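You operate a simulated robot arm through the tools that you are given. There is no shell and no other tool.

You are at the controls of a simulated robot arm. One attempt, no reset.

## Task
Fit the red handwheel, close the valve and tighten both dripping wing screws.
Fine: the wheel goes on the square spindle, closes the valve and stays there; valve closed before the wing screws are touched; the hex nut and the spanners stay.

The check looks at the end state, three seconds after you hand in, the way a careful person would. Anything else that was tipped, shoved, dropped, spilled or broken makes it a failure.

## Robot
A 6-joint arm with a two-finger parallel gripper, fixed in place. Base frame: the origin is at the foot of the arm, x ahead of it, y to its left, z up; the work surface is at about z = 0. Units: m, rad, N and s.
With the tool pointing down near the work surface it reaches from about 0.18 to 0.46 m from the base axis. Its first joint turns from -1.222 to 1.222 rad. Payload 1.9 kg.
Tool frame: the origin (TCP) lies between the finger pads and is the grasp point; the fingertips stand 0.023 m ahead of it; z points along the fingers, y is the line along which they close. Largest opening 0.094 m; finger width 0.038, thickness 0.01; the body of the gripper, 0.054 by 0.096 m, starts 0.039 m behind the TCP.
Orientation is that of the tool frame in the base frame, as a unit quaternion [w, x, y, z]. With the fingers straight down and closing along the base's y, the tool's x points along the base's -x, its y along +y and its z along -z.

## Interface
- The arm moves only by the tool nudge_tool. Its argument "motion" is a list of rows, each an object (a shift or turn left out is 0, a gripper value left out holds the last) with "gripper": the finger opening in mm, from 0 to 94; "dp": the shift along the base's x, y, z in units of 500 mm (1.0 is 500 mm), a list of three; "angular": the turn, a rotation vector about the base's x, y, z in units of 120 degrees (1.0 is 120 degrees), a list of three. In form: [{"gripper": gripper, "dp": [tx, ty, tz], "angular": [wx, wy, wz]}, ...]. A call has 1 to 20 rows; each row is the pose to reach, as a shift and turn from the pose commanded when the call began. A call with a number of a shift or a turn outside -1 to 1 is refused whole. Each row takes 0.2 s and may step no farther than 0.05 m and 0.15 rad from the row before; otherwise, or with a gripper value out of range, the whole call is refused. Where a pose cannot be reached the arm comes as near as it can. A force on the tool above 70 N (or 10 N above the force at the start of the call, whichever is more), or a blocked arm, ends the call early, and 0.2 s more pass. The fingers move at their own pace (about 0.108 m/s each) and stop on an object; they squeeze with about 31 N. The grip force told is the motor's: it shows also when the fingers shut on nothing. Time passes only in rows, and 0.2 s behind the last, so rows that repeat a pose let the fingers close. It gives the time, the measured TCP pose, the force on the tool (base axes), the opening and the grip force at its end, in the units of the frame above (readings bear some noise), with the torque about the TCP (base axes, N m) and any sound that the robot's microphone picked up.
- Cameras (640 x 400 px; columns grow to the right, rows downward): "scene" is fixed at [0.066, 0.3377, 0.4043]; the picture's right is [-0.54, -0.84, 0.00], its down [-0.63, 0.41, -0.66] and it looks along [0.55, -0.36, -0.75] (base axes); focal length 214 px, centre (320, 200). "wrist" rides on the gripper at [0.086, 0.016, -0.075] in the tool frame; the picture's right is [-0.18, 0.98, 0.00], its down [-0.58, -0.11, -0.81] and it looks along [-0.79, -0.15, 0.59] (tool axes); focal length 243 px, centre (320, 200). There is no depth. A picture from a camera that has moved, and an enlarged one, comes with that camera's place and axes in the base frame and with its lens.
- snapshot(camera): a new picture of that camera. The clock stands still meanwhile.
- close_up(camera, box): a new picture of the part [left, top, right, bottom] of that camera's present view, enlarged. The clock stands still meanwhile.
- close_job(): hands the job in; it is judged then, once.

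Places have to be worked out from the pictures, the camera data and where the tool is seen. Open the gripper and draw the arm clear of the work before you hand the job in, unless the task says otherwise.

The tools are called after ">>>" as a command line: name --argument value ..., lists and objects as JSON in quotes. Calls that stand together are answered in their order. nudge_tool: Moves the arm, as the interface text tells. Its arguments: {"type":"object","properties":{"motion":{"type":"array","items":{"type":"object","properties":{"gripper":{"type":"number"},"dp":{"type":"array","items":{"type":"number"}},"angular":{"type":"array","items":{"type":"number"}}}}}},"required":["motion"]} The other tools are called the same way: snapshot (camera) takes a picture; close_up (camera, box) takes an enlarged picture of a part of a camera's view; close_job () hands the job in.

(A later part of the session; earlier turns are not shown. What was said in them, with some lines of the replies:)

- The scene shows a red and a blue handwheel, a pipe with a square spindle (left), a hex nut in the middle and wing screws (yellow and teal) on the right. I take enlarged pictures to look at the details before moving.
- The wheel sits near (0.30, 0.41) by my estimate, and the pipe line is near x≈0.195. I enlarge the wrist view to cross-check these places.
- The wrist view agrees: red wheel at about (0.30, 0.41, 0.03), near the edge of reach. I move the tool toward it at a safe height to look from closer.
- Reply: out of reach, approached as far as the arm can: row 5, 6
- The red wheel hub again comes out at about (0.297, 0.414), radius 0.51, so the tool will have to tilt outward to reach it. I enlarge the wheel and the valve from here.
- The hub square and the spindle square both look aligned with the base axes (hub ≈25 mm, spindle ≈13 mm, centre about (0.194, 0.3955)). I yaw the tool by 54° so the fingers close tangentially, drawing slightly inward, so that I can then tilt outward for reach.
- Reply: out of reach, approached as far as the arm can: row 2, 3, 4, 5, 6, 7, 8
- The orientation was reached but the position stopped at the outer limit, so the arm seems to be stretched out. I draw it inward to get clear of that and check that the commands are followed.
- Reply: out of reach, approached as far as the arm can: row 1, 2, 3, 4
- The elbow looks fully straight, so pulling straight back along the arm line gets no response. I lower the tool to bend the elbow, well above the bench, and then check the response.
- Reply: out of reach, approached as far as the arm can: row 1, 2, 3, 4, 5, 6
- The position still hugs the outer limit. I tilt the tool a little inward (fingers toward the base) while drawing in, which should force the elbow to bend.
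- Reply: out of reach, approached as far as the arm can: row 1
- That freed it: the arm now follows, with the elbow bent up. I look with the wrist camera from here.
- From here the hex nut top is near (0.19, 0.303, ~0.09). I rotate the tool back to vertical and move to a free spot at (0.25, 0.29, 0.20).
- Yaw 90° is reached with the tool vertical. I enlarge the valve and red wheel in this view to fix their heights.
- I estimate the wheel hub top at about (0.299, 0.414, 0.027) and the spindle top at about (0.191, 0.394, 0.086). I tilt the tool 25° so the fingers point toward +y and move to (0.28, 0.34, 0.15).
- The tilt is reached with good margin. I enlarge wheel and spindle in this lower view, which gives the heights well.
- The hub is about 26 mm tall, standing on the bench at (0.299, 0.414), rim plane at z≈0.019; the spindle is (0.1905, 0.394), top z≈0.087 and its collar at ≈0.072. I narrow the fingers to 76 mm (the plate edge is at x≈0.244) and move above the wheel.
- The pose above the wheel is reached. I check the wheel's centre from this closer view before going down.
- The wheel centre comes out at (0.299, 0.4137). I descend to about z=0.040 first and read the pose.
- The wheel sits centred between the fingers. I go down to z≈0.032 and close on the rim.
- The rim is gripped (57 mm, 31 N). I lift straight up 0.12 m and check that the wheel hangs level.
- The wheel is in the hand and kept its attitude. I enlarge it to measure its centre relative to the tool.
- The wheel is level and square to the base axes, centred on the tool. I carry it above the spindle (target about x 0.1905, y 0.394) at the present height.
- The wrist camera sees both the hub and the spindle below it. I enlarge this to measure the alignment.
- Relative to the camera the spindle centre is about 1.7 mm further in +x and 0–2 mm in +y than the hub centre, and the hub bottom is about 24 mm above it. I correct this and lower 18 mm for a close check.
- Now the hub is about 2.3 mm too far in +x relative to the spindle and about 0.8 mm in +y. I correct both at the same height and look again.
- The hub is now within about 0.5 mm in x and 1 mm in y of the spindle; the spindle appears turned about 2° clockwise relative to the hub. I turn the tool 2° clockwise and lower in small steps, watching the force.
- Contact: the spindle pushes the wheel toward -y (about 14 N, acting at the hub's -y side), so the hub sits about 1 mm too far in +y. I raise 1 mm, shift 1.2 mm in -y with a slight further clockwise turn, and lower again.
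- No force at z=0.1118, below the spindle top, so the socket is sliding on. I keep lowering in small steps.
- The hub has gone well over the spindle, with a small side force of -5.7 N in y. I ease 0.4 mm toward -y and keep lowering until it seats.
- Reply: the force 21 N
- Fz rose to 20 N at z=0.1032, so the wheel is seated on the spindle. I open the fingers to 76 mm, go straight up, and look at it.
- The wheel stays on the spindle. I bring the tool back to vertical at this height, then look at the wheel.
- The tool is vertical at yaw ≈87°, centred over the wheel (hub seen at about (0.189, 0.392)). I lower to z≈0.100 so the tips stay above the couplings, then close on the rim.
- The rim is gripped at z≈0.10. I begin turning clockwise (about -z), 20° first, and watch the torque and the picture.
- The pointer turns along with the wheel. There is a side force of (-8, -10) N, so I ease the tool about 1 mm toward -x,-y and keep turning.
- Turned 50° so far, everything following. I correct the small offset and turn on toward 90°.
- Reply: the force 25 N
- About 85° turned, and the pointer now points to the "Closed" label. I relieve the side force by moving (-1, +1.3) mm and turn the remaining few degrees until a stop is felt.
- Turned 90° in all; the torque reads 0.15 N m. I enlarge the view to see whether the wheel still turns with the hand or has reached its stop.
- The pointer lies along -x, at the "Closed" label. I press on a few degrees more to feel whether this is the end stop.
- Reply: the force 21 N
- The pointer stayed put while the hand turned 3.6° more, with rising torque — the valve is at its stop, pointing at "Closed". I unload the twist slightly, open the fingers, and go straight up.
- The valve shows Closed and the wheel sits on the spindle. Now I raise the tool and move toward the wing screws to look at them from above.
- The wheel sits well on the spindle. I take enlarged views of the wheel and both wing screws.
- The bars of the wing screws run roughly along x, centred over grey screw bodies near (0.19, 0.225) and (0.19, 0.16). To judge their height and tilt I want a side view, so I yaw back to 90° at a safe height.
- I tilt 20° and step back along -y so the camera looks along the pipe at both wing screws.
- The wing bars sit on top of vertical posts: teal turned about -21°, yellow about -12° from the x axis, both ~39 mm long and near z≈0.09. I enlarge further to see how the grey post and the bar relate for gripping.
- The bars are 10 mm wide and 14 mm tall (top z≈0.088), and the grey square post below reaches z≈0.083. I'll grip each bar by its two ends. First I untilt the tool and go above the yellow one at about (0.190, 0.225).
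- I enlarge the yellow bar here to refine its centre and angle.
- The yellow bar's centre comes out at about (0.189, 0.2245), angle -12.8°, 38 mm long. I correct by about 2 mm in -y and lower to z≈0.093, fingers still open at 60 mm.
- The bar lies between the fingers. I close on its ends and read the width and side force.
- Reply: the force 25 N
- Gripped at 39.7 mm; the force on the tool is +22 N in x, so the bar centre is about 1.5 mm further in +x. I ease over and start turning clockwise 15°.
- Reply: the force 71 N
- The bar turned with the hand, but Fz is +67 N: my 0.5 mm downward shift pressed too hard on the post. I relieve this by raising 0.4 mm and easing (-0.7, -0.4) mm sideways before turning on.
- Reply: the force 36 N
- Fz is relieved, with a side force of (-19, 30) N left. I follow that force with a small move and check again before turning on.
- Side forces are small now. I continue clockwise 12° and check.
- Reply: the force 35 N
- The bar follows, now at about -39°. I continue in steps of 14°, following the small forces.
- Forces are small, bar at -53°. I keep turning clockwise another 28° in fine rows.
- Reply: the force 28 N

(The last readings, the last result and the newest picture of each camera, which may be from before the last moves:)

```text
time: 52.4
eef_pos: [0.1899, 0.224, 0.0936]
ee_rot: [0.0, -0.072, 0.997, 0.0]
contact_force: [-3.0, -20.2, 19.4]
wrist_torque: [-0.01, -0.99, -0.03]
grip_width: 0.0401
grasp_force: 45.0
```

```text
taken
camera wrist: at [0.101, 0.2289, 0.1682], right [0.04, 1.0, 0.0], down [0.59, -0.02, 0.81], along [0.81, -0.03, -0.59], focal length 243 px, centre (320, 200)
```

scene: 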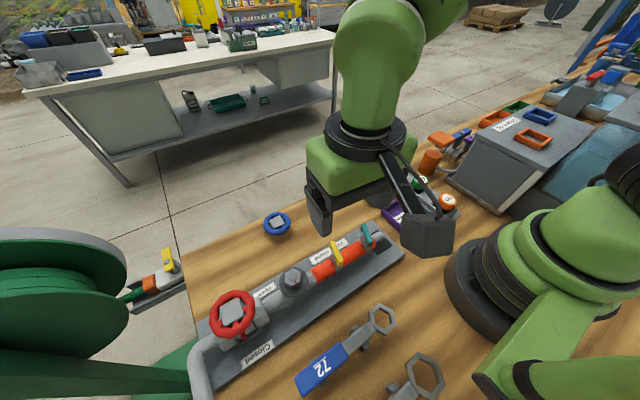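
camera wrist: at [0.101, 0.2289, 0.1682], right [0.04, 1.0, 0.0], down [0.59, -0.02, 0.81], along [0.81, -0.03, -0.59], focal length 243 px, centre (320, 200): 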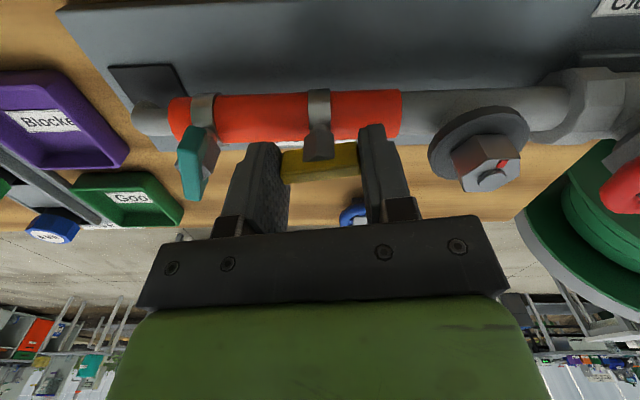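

About 69° turned, still free. I ease y by -0.5 mm and continue clockwise, watching the z torque.

>>> nudge_tool --motion '[{"gripper": 20, "dp": [0, -0.0008, 0.0002], "angular": [0, 0, -0.04]}, {"dp": [0, -0.001, 0.0002], "angular": [0, 0, -0.08]}, {"dp": [0, -0.001, 0.0002], "angular": [0, 0, -0.12]}, {"dp": [0, -0.001, 0.0002], "angular": [0, 0, -0.16]}, {"dp": [0, -0.001, 0.0002], "angular": [0, 0, -0.16]}]'

>>> snapshot --camera "wrist"

```text
time: 53.6
eef_pos: [0.1896, 0.2254, 0.0937]
ee_rot: [0.001, 0.094, 0.996, 0.001]
contact_force: [0.2, 4.3, -1.5]
wrist_torque: [-0.13, -0.16, 0.76]
grip_width: 0.0408
grasp_force: 44.5
```

```text
taken
camera wrist: at [0.1075, 0.2574, 0.1691], right [0.37, 0.93, 0.0], down [0.55, -0.22, 0.81], along [0.75, -0.29, -0.59], focal length 243 px, centre (320, 200)
```

wrist: 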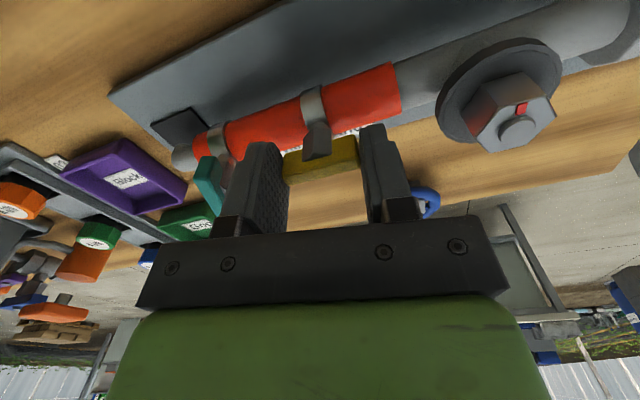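

The torque jumped to 0.76 N m and the hand now lags off the bar, so the yellow screw has come tight. I enlarge the view to see its state.

>>> close_up --camera "wrist" --box '[240, 70, 400, 190]'

>>> close_up --camera "scene" --box '[290, 205, 418, 285]'

```text
3.33 times, centred on (320, 130) of wrist
camera zoom: at [0.1075, 0.2574, 0.1691], right [0.37, 0.93, 0.0], down [0.55, -0.22, 0.81], along [0.75, -0.29, -0.59], focal length 809 px, centre (320, 433)
```

zoom: 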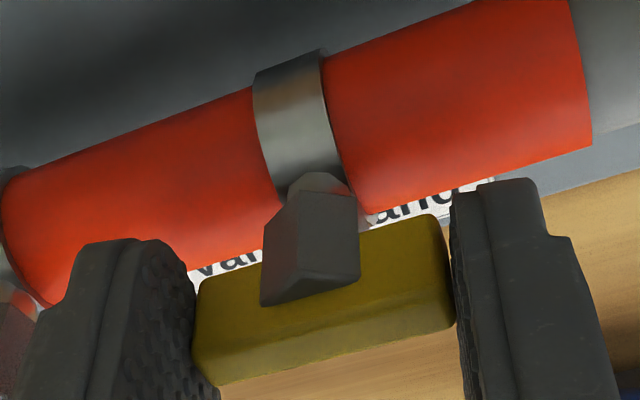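

```text
5.00 times, centred on (354, 245) of scene
camera zoom: at [0.066, 0.3377, 0.4043], right [-0.54, -0.84, 0.0], down [-0.63, 0.41, -0.66], along [0.55, -0.36, -0.75], focal length 1072 px, centre (150, -25)
```

zoom: 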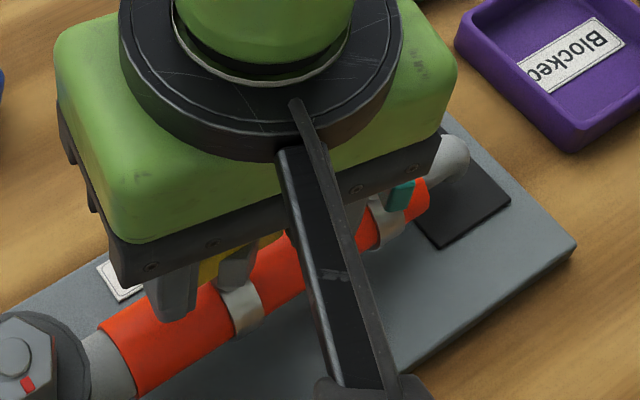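

The bar now lies parallel to the pipe (about -90°), against its stop. I open the fingers without turning back and go straight up, then look.

>>> nudge_tool --motion '[{"gripper": 50}, {"gripper": 60}, {"gripper": 60}, {"gripper": 60, "dp": [0, 0, 0.04]}, {"gripper": 60, "dp": [0, 0, 0.1]}, {"gripper": 60, "dp": [0, 0, 0.16]}, {"gripper": 60, "dp": [0, 0, 0.16]}]'

>>> snapshot --camera "wrist"

>>> snapshot --camera "scene"

```text
time: 55.2
eef_pos: [0.1905, 0.2247, 0.1729]
ee_rot: [0.0, 0.094, 0.996, 0.001]
contact_force: [0.6, -0.1, -0.4]
wrist_torque: [0.03, -0.03, 0.01]
grip_width: 0.06
grasp_force: 0.0
```

```text
taken
camera wrist: at [0.1081, 0.257, 0.2493], right [0.37, 0.93, 0.0], down [0.55, -0.22, 0.81], along [0.75, -0.29, -0.59], focal length 243 px, centre (320, 200)
```

wrist: 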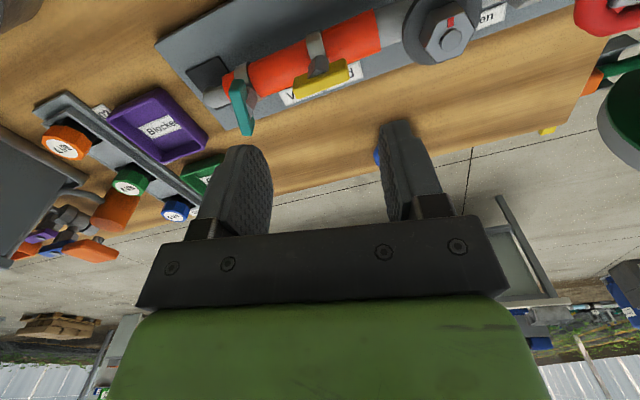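

```text
taken
```

scene: 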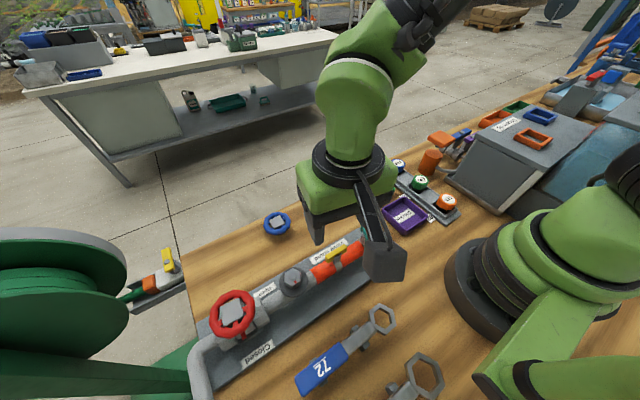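

The yellow bar lies along the pipe and stayed there. I enlarge both screws from here.

>>> close_up --camera "wrist" --box '[210, 20, 390, 140]'

>>> close_up --camera "scene" --box '[300, 215, 396, 285]'

```text
3.33 times, centred on (300, 80) of wrist
camera zoom: at [0.1081, 0.257, 0.2493], right [0.37, 0.93, 0.0], down [0.55, -0.22, 0.81], along [0.75, -0.29, -0.59], focal length 809 px, centre (387, 600)
```

zoom: 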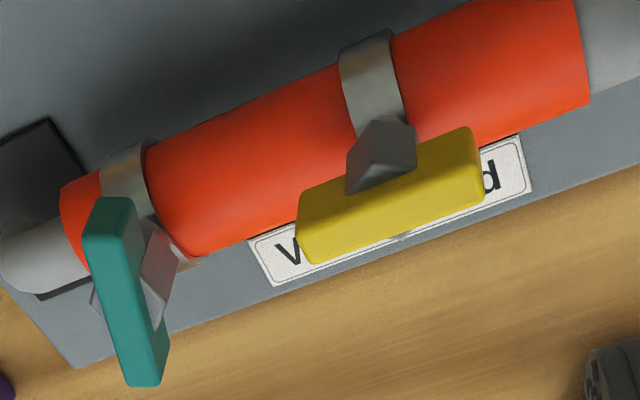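

```text
5.71 times, centred on (348, 250) of scene
camera zoom: at [0.066, 0.3377, 0.4043], right [-0.54, -0.84, 0.0], down [-0.63, 0.41, -0.66], along [0.55, -0.36, -0.75], focal length 1226 px, centre (160, -86)
```

zoom: 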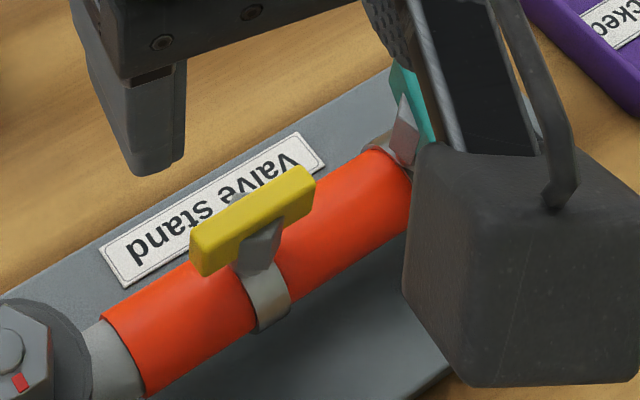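

Yellow is exactly along the pipe now. For the teal screw I yaw back to about 69° while moving above it at (0.190, 0.158), keeping the height of 0.17.

>>> nudge_tool --motion '[{"gripper": 60, "dp": [0, -0.0133, 0], "angular": [0, 0, 0.0665]}, {"dp": [0, -0.0267, 0], "angular": [0, 0, 0.133]}, {"dp": [0, -0.04, 0], "angular": [0, 0, 0.1995]}, {"dp": [0, -0.0534, 0], "angular": [0, 0, 0.266]}, {"dp": [0, -0.0667, 0], "angular": [0, 0, 0.3325]}, {"dp": [0, -0.08, 0], "angular": [0, 0, 0.399]}, {"dp": [0, -0.0934, 0], "angular": [0, 0, 0.4655]}, {"dp": [0, -0.1067, 0], "angular": [0, 0, 0.532]}, {"dp": [0, -0.12, 0], "angular": [0, 0, 0.5985]}, {"dp": [0, -0.1334, 0], "angular": [0, 0, 0.665]}, {"dp": [0, -0.1334, 0], "angular": [0, 0, 0.665]}]'

>>> snapshot --camera "wrist"

>>> snapshot --camera "scene"

```text
time: 57.6
eef_pos: [0.1901, 0.1572, 0.1738]
ee_rot: [0.0, -0.567, 0.824, 0.001]
contact_force: [0.0, 0.5, 0.1]
wrist_torque: [-0.02, -0.01, 0.02]
grip_width: 0.06
grasp_force: 0.1
```

```text
taken
camera wrist: at [0.1429, 0.0833, 0.2493], right [-0.85, 0.52, 0.0], down [0.31, 0.5, 0.81], along [0.42, 0.69, -0.59], focal length 243 px, centre (320, 200)
```

wrist: 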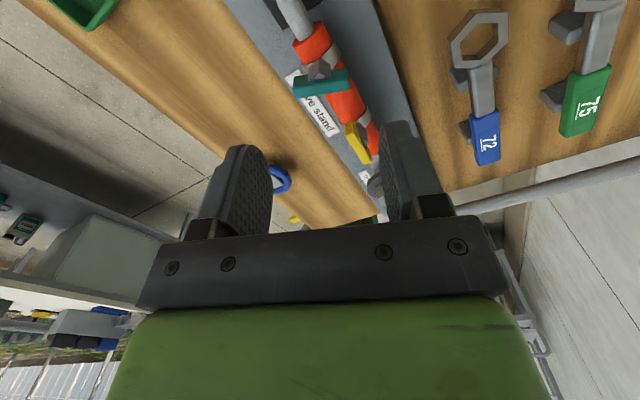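

```text
taken
```

scene: 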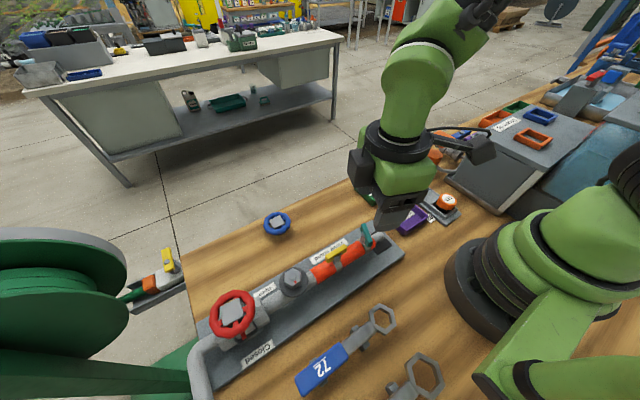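

I enlarge the teal bar to refine its centre and angle.

>>> close_up --camera "wrist" --box '[270, 40, 366, 110]'

>>> close_up --camera "scene" --box '[330, 205, 410, 255]'

```text
5.71 times, centred on (318, 75) of wrist
camera zoom: at [0.1429, 0.0833, 0.2493], right [-0.85, 0.52, 0.0], down [0.31, 0.5, 0.81], along [0.42, 0.69, -0.59], focal length 1386 px, centre (331, 914)
```

zoom: 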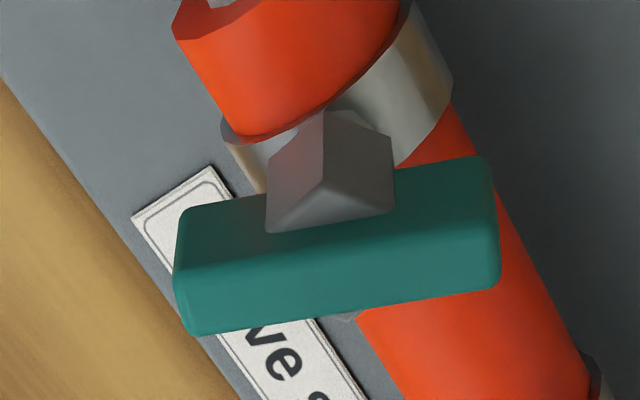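

```text
8.00 times, centred on (370, 230) of scene
camera zoom: at [0.066, 0.3377, 0.4043], right [-0.54, -0.84, 0.0], down [-0.63, 0.41, -0.66], along [0.55, -0.36, -0.75], focal length 1716 px, centre (-80, -40)
```

zoom: 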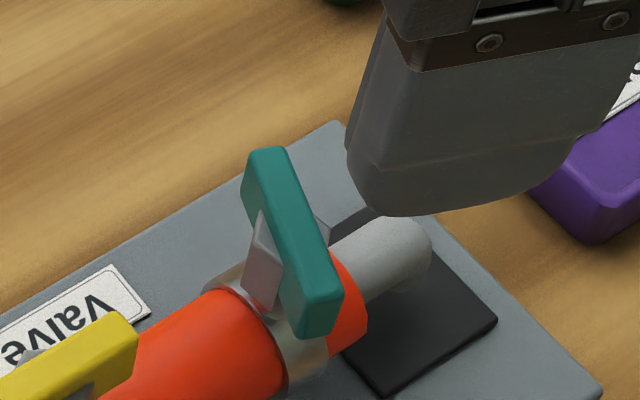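

The teal bar's centre is about (0.1897, 0.160), angle -22°. I correct by (+0.4, +2.5) mm and lower to z≈0.094 with the fingers open at 60 mm.

>>> nudge_tool --motion '[{"gripper": 60, "dp": [0.0008, 0.005, -0.05]}, {"dp": [0.0008, 0.005, -0.1]}, {"dp": [0.0008, 0.005, -0.14]}, {"dp": [0.0008, 0.005, -0.16]}, {"dp": [0.0008, 0.005, -0.16]}]'

>>> close_up --camera "wrist" --box '[220, 70, 420, 195]'

```text
time: 58.8
eef_pos: [0.1915, 0.1608, 0.0932]
ee_rot: [0.0, -0.566, 0.824, -0.001]
contact_force: [0.0, 1.5, 0.5]
wrist_torque: [0.02, -0.01, -0.01]
grip_width: 0.06
grasp_force: 0.0
```

```text
3.20 times, centred on (320, 132) of wrist
camera zoom: at [0.144, 0.0863, 0.1685], right [-0.85, 0.52, 0.0], down [0.31, 0.5, 0.81], along [0.42, 0.69, -0.59], focal length 776 px, centre (320, 416)
```

zoom: 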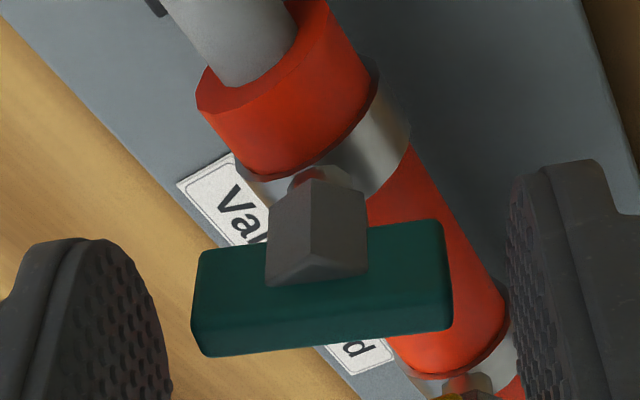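

The bar lies between the fingers, slightly to the +x side. I shift 0.5 mm that way and close on its ends.

>>> nudge_tool --motion '[{"gripper": 60, "dp": [0.0009, -0.0003, 0]}, {"gripper": 46, "dp": [0.0009, -0.0003, 0]}, {"gripper": 36, "dp": [0.0009, -0.0003, 0]}, {"gripper": 25, "dp": [0.0009, -0.0003, 0]}, {"gripper": 20, "dp": [0.0009, -0.0003, 0]}]'

>>> close_up --camera "wrist" --box '[220, 70, 420, 195]'

```text
time: 60.0
eef_pos: [0.1893, 0.1601, 0.0934]
ee_rot: [-0.001, -0.566, 0.824, 0.001]
contact_force: [-27.3, 19.8, 5.3]
wrist_torque: [-0.08, 0.07, -0.02]
grip_width: 0.0396
grasp_force: 45.1
```

```text
3.20 times, centred on (320, 132) of wrist
camera zoom: at [0.1438, 0.0861, 0.1687], right [-0.85, 0.52, 0.0], down [0.31, 0.5, 0.81], along [0.42, 0.69, -0.59], focal length 776 px, centre (320, 416)
```

zoom: 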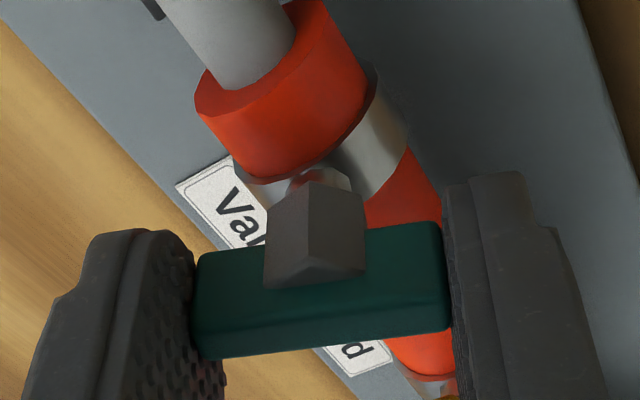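

Gripped at 39.6 mm with a side force of (-27, 20) N, so I ease (-0.9, +0.5) mm and read again.

>>> nudge_tool --motion '[{"gripper": 20, "dp": [-0.0009, 0.0005, 0]}, {"dp": [-0.0018, 0.001, 0]}, {"dp": [-0.0018, 0.001, 0]}]'

```text
time: 60.8
eef_pos: [0.1919, 0.1608, 0.0935]
ee_rot: [-0.001, -0.566, 0.824, 0.0]
contact_force: [7.6, -6.2, -6.5]
wrist_torque: [-1.04, 0.47, 0.02]
grip_width: 0.0399
grasp_force: 44.8
```

Side forces are small now. I turn clockwise 15° and check.

>>> nudge_tool --motion '[{"gripper": 20, "dp": [0.0002, -0.0002, 0], "angular": [0, 0, -0.04]}, {"dp": [0.0002, -0.0002, 0], "angular": [0, 0, -0.08]}, {"dp": [0.0002, -0.0002, 0], "angular": [0, 0, -0.12]}, {"dp": [0.0002, -0.0002, 0], "angular": [0, 0, -0.12]}]'

>>> snapshot --camera "wrist"

```text
time: 61.8
eef_pos: [0.1907, 0.16, 0.094]
ee_rot: [0.001, -0.458, 0.889, 0.001]
contact_force: [35.2, -25.4, -11.6]
wrist_torque: [-1.11, 0.48, 0.03]
grip_width: 0.0398
grasp_force: 44.8
```

```text
taken
camera wrist: at [0.1262, 0.0999, 0.1684], right [-0.69, 0.72, 0.0], down [0.43, 0.41, 0.81], along [0.58, 0.56, -0.59], focal length 243 px, centre (320, 200)
```

wrist: 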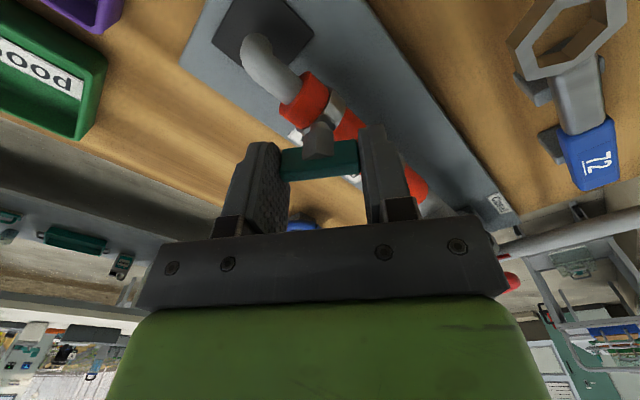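

The bar follows; the side force is now (35, -25) N. I ease (+0.9, -0.6) mm and turn another 14°.

>>> nudge_tool --motion '[{"gripper": 20, "dp": [0.001, -0.0007, 0]}, {"dp": [0.0018, -0.0012, -0.0002], "angular": [0, 0, -0.02]}, {"dp": [0.0018, -0.0012, -0.0002], "angular": [0, 0, -0.06]}, {"dp": [0.0018, -0.0012, -0.0002], "angular": [0, 0, -0.1]}, {"dp": [0.0018, -0.0012, -0.0002], "angular": [0, 0, -0.12]}, {"dp": [0.0018, -0.0012, -0.0002], "angular": [0, 0, -0.12]}]'

```text
time: 63.2
eef_pos: [0.1916, 0.16, 0.0931]
ee_rot: [0.001, -0.344, 0.939, -0.001]
contact_force: [-9.2, 12.9, 35.0]
wrist_torque: [0.22, 0.11, -0.01]
grip_width: 0.0401
grasp_force: 44.9
```

Forces are moderate; I follow them slightly and turn 20° more.

>>> nudge_tool --motion '[{"gripper": 20, "dp": [-0.0004, 0.0006, 0.0004], "angular": [0, 0, -0.03]}, {"dp": [-0.0004, 0.0006, 0.0004], "angular": [0, 0, -0.07]}, {"dp": [-0.0004, 0.0006, 0.0004], "angular": [0, 0, -0.11]}, {"dp": [-0.0004, 0.0006, 0.0004], "angular": [0, 0, -0.15]}, {"dp": [-0.0004, 0.0006, 0.0004], "angular": [0, 0, -0.165]}, {"dp": [-0.0004, 0.0006, 0.0004], "angular": [0, 0, -0.165]}]'

>>> snapshot --camera "wrist"

```text
time: 64.6
eef_pos: [0.1912, 0.1604, 0.0933]
ee_rot: [-0.001, -0.176, 0.984, 0.0]
contact_force: [-19.2, 17.6, 31.4]
wrist_torque: [0.15, 0.36, -0.02]
grip_width: 0.0402
grasp_force: 44.9
```

```text
taken
camera wrist: at [0.1034, 0.1458, 0.1682], right [-0.17, 0.99, 0.0], down [0.58, 0.1, 0.81], along [0.79, 0.14, -0.59], focal length 243 px, centre (320, 200)
```

wrist: 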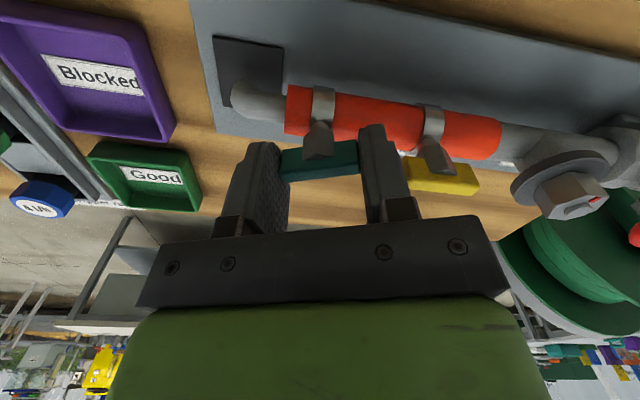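

Bar at about -71°, clear of the yellow one. I follow the forces slightly and turn 16° more.

>>> nudge_tool --motion '[{"gripper": 20, "dp": [-0.0008, 0.0008, 0.0004], "angular": [0, 0, -0.02]}, {"dp": [-0.0008, 0.0008, 0.0004], "angular": [0, 0, -0.05]}, {"dp": [-0.0008, 0.0008, 0.0004], "angular": [0, 0, -0.09]}, {"dp": [-0.0008, 0.0008, 0.0004], "angular": [0, 0, -0.13]}, {"dp": [-0.0008, 0.0008, 0.0004], "angular": [0, 0, -0.13]}]'

```text
time: 65.8
eef_pos: [0.1898, 0.1608, 0.0935]
ee_rot: [-0.001, -0.04, 0.999, 0.0]
contact_force: [32.4, -33.8, -19.4]
wrist_torque: [-0.03, -0.45, 0.01]
grip_width: 0.0398
grasp_force: 44.1
```

Yaw is 4.6° now, torque still small. I ease (+0.6, -0.6) mm and turn 9° more, looking for the stop.

>>> nudge_tool --motion '[{"gripper": 20, "dp": [0.0012, -0.0012, -0.0002]}, {"dp": [0.0012, -0.0012, -0.0002], "angular": [0, 0, -0.025]}, {"dp": [0.0012, -0.0012, -0.0002], "angular": [0, 0, -0.05]}, {"dp": [0.0012, -0.0012, -0.0002], "angular": [0, 0, -0.075]}, {"dp": [0.0012, -0.0012, -0.0002], "angular": [0, 0, -0.075]}]'

>>> close_up --camera "wrist" --box '[240, 70, 440, 195]'

```text
time: 67.0
eef_pos: [0.1905, 0.1596, 0.0948]
ee_rot: [0.0, 0.037, 0.999, 0.0]
contact_force: [-7.5, 4.6, -6.5]
wrist_torque: [0.13, 0.1, 0.87]
grip_width: 0.0402
grasp_force: 45.2
```

```text
3.20 times, centred on (340, 132) of wrist
camera zoom: at [0.1047, 0.1829, 0.1692], right [0.26, 0.97, 0.0], down [0.57, -0.15, 0.81], along [0.78, -0.21, -0.59], focal length 776 px, centre (256, 416)
```

zoom: 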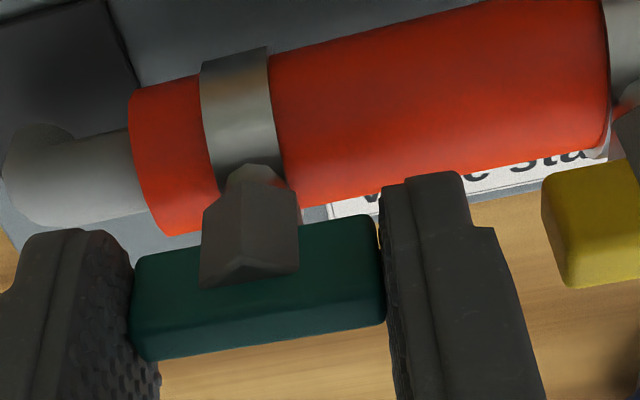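

Torque 0.87 N m: the teal screw is tight, its bar along the pipe. I open to 50 mm (yellow bar is close) and go straight up.

>>> nudge_tool --motion '[{"gripper": 46}, {"gripper": 50}, {"gripper": 50}, {"gripper": 50, "dp": [0, 0, 0.04]}, {"gripper": 50, "dp": [0, 0, 0.1]}, {"gripper": 50, "dp": [0, 0, 0.18]}, {"gripper": 50, "dp": [0, 0, 0.26]}, {"gripper": 50, "dp": [0, 0, 0.26]}]'

>>> snapshot --camera "wrist"

>>> snapshot --camera "scene"

```text
time: 68.8
eef_pos: [0.1902, 0.1619, 0.2272]
ee_rot: [0.0, 0.036, 0.999, 0.0]
contact_force: [0.0, 1.1, 0.2]
wrist_torque: [-0.02, 0.02, 0.03]
grip_width: 0.0499
grasp_force: 0.1
```

```text
taken
camera wrist: at [0.1051, 0.1846, 0.3009], right [0.26, 0.97, 0.0], down [0.57, -0.15, 0.81], along [0.78, -0.21, -0.59], focal length 243 px, centre (320, 200)
```

wrist: 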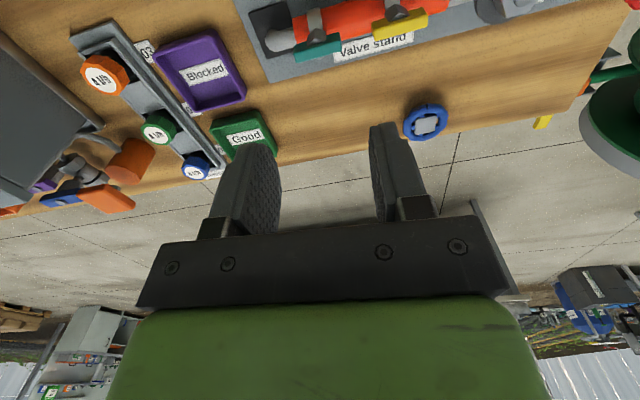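

```text
taken
```

scene: 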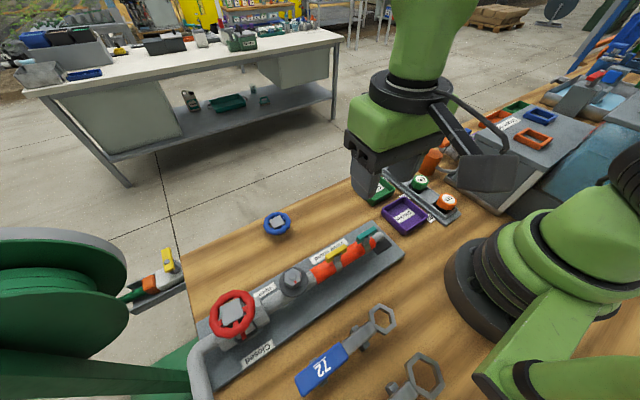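

Both wing bars lie along the pipe and nothing else seems to have moved. I draw the arm up and clear, open the gripper fully, and inspect the final state.

>>> nudge_tool --motion '[{"gripper": 94, "dp": [0.02, 0.0, 0.05]}, {"dp": [0.05, 0.0, 0.12]}, {"dp": [0.08, 0.0, 0.2]}, {"dp": [0.08, 0.0, 0.2]}]'

>>> close_up --camera "scene" --box '[180, 270, 308, 350]'

>>> close_up --camera "scene" --box '[290, 205, 418, 285]'

>>> snapshot --camera "scene"

```text
time: 69.8
eef_pos: [0.2319, 0.1631, 0.3243]
ee_rot: [0.0, 0.037, 0.999, 0.0]
contact_force: [0.5, 0.1, -0.7]
wrist_torque: [0.02, -0.03, 0.0]
grip_width: 0.0943
grasp_force: 0.0
```

```text
5.00 times, centred on (244, 310) of scene
camera zoom: at [0.066, 0.3377, 0.4043], right [-0.54, -0.84, 0.0], down [-0.63, 0.41, -0.66], along [0.55, -0.36, -0.75], focal length 1072 px, centre (700, -350)
```

zoom: 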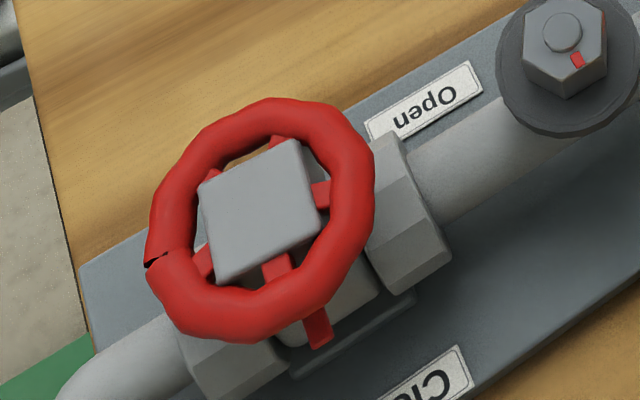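

```text
5.00 times, centred on (354, 245) of scene
camera zoom: at [0.066, 0.3377, 0.4043], right [-0.54, -0.84, 0.0], down [-0.63, 0.41, -0.66], along [0.55, -0.36, -0.75], focal length 1072 px, centre (150, -25)
```

zoom: 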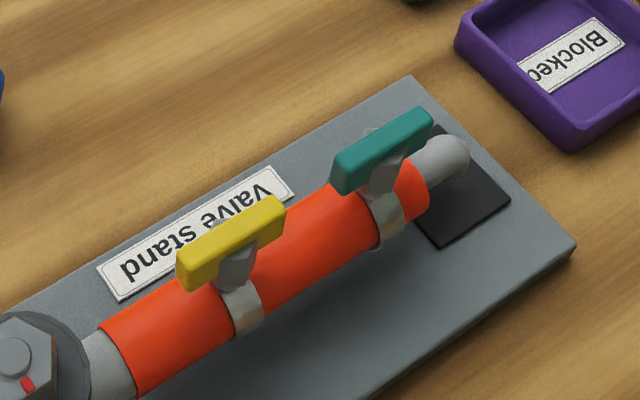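

```text
taken
```

scene: 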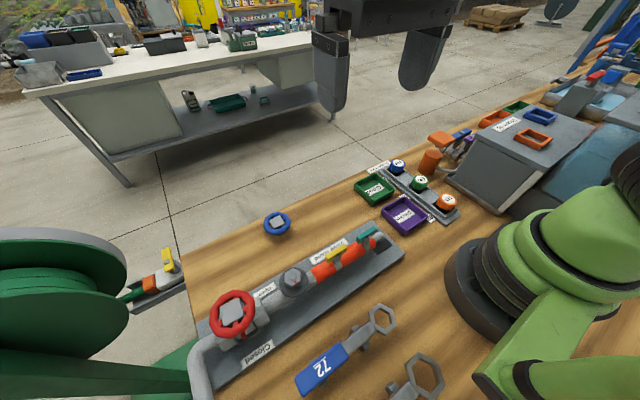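

The pointer stands exactly at "Closed", both bars lie along the pipe, and the nut, spanners, blue wheel and trays are where they were. I enlarge the clamps and the outlet once more to look for drips.

>>> close_up --camera "scene" --box '[348, 222, 396, 262]'

>>> close_up --camera "scene" --box '[312, 238, 360, 278]'

>>> snapshot --camera "wrist"

```text
10.00 times, centred on (372, 242) of scene
camera zoom: at [0.066, 0.3377, 0.4043], right [-0.54, -0.84, 0.0], down [-0.63, 0.41, -0.66], along [0.55, -0.36, -0.75], focal length 2145 px, centre (-200, -220)
```

zoom: 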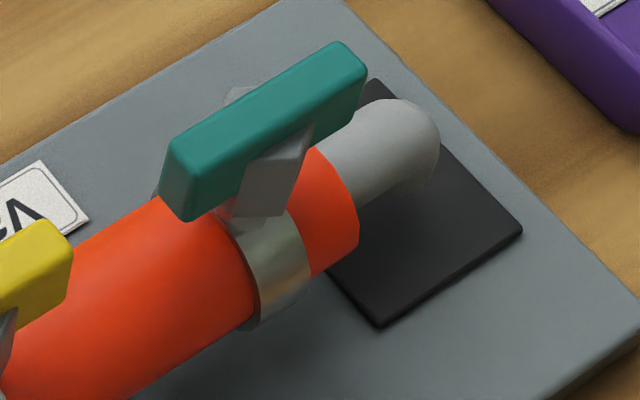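

```text
10.00 times, centred on (336, 258) of scene
camera zoom: at [0.066, 0.3377, 0.4043], right [-0.54, -0.84, 0.0], down [-0.63, 0.41, -0.66], along [0.55, -0.36, -0.75], focal length 2145 px, centre (160, -380)
```

zoom: 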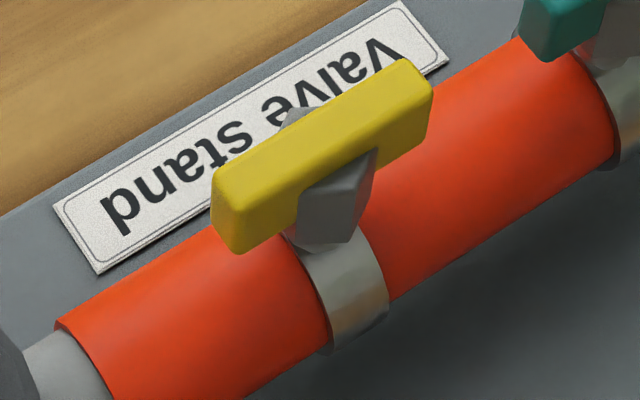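

```text
taken
camera wrist: at [0.1453, 0.1857, 0.3995], right [0.26, 0.97, 0.0], down [0.57, -0.15, 0.81], along [0.78, -0.21, -0.59], focal length 243 px, centre (320, 200)
```

wrist: 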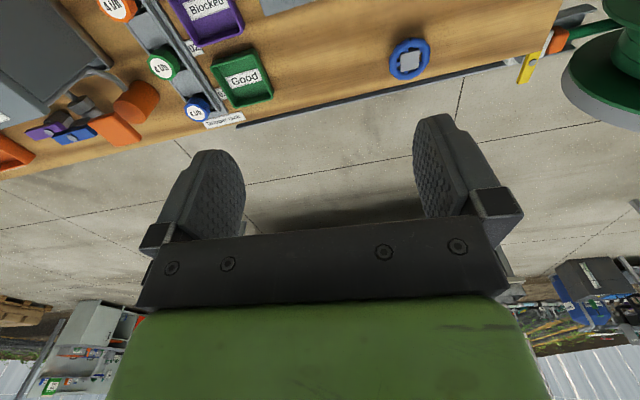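

No drops are left at the clamps or the outlet, the valve pointer is at "Closed" with the wheel seated, both wing screws are tight, and the arm is clear with the gripper open. I hand the job in.

>>> close_job

```text
The job is handed in.
```

The red handwheel is on the square spindle, the valve is closed, and both wing screws are tight. I've handed the job in; no verdict has come back yet.

- **Handwheel and valve:** I turned the wheel clockwise about 90° until the red pointer stopped at "Closed". It stayed there while the hand turned 3.6° further. That end stop was felt less strongly (about 0.2 N m) than the stops on the screws. The wheel stayed on the spindle after I let go.
- **Wing screws:** I turned each one clockwise after the valve was closed. Yellow came tight at about 0.76 N m and teal at about 0.87 N m. Both bars now lie along the pipe.
- **Drips:** A drop was visible at the outlet at the start. I saw none there or at the clamps at the end.
- **Everything else:** The hex nut, the spanners, the blue wheel and the trays look unmoved in the last pictures. The arm is clear of the work with the gripper open.
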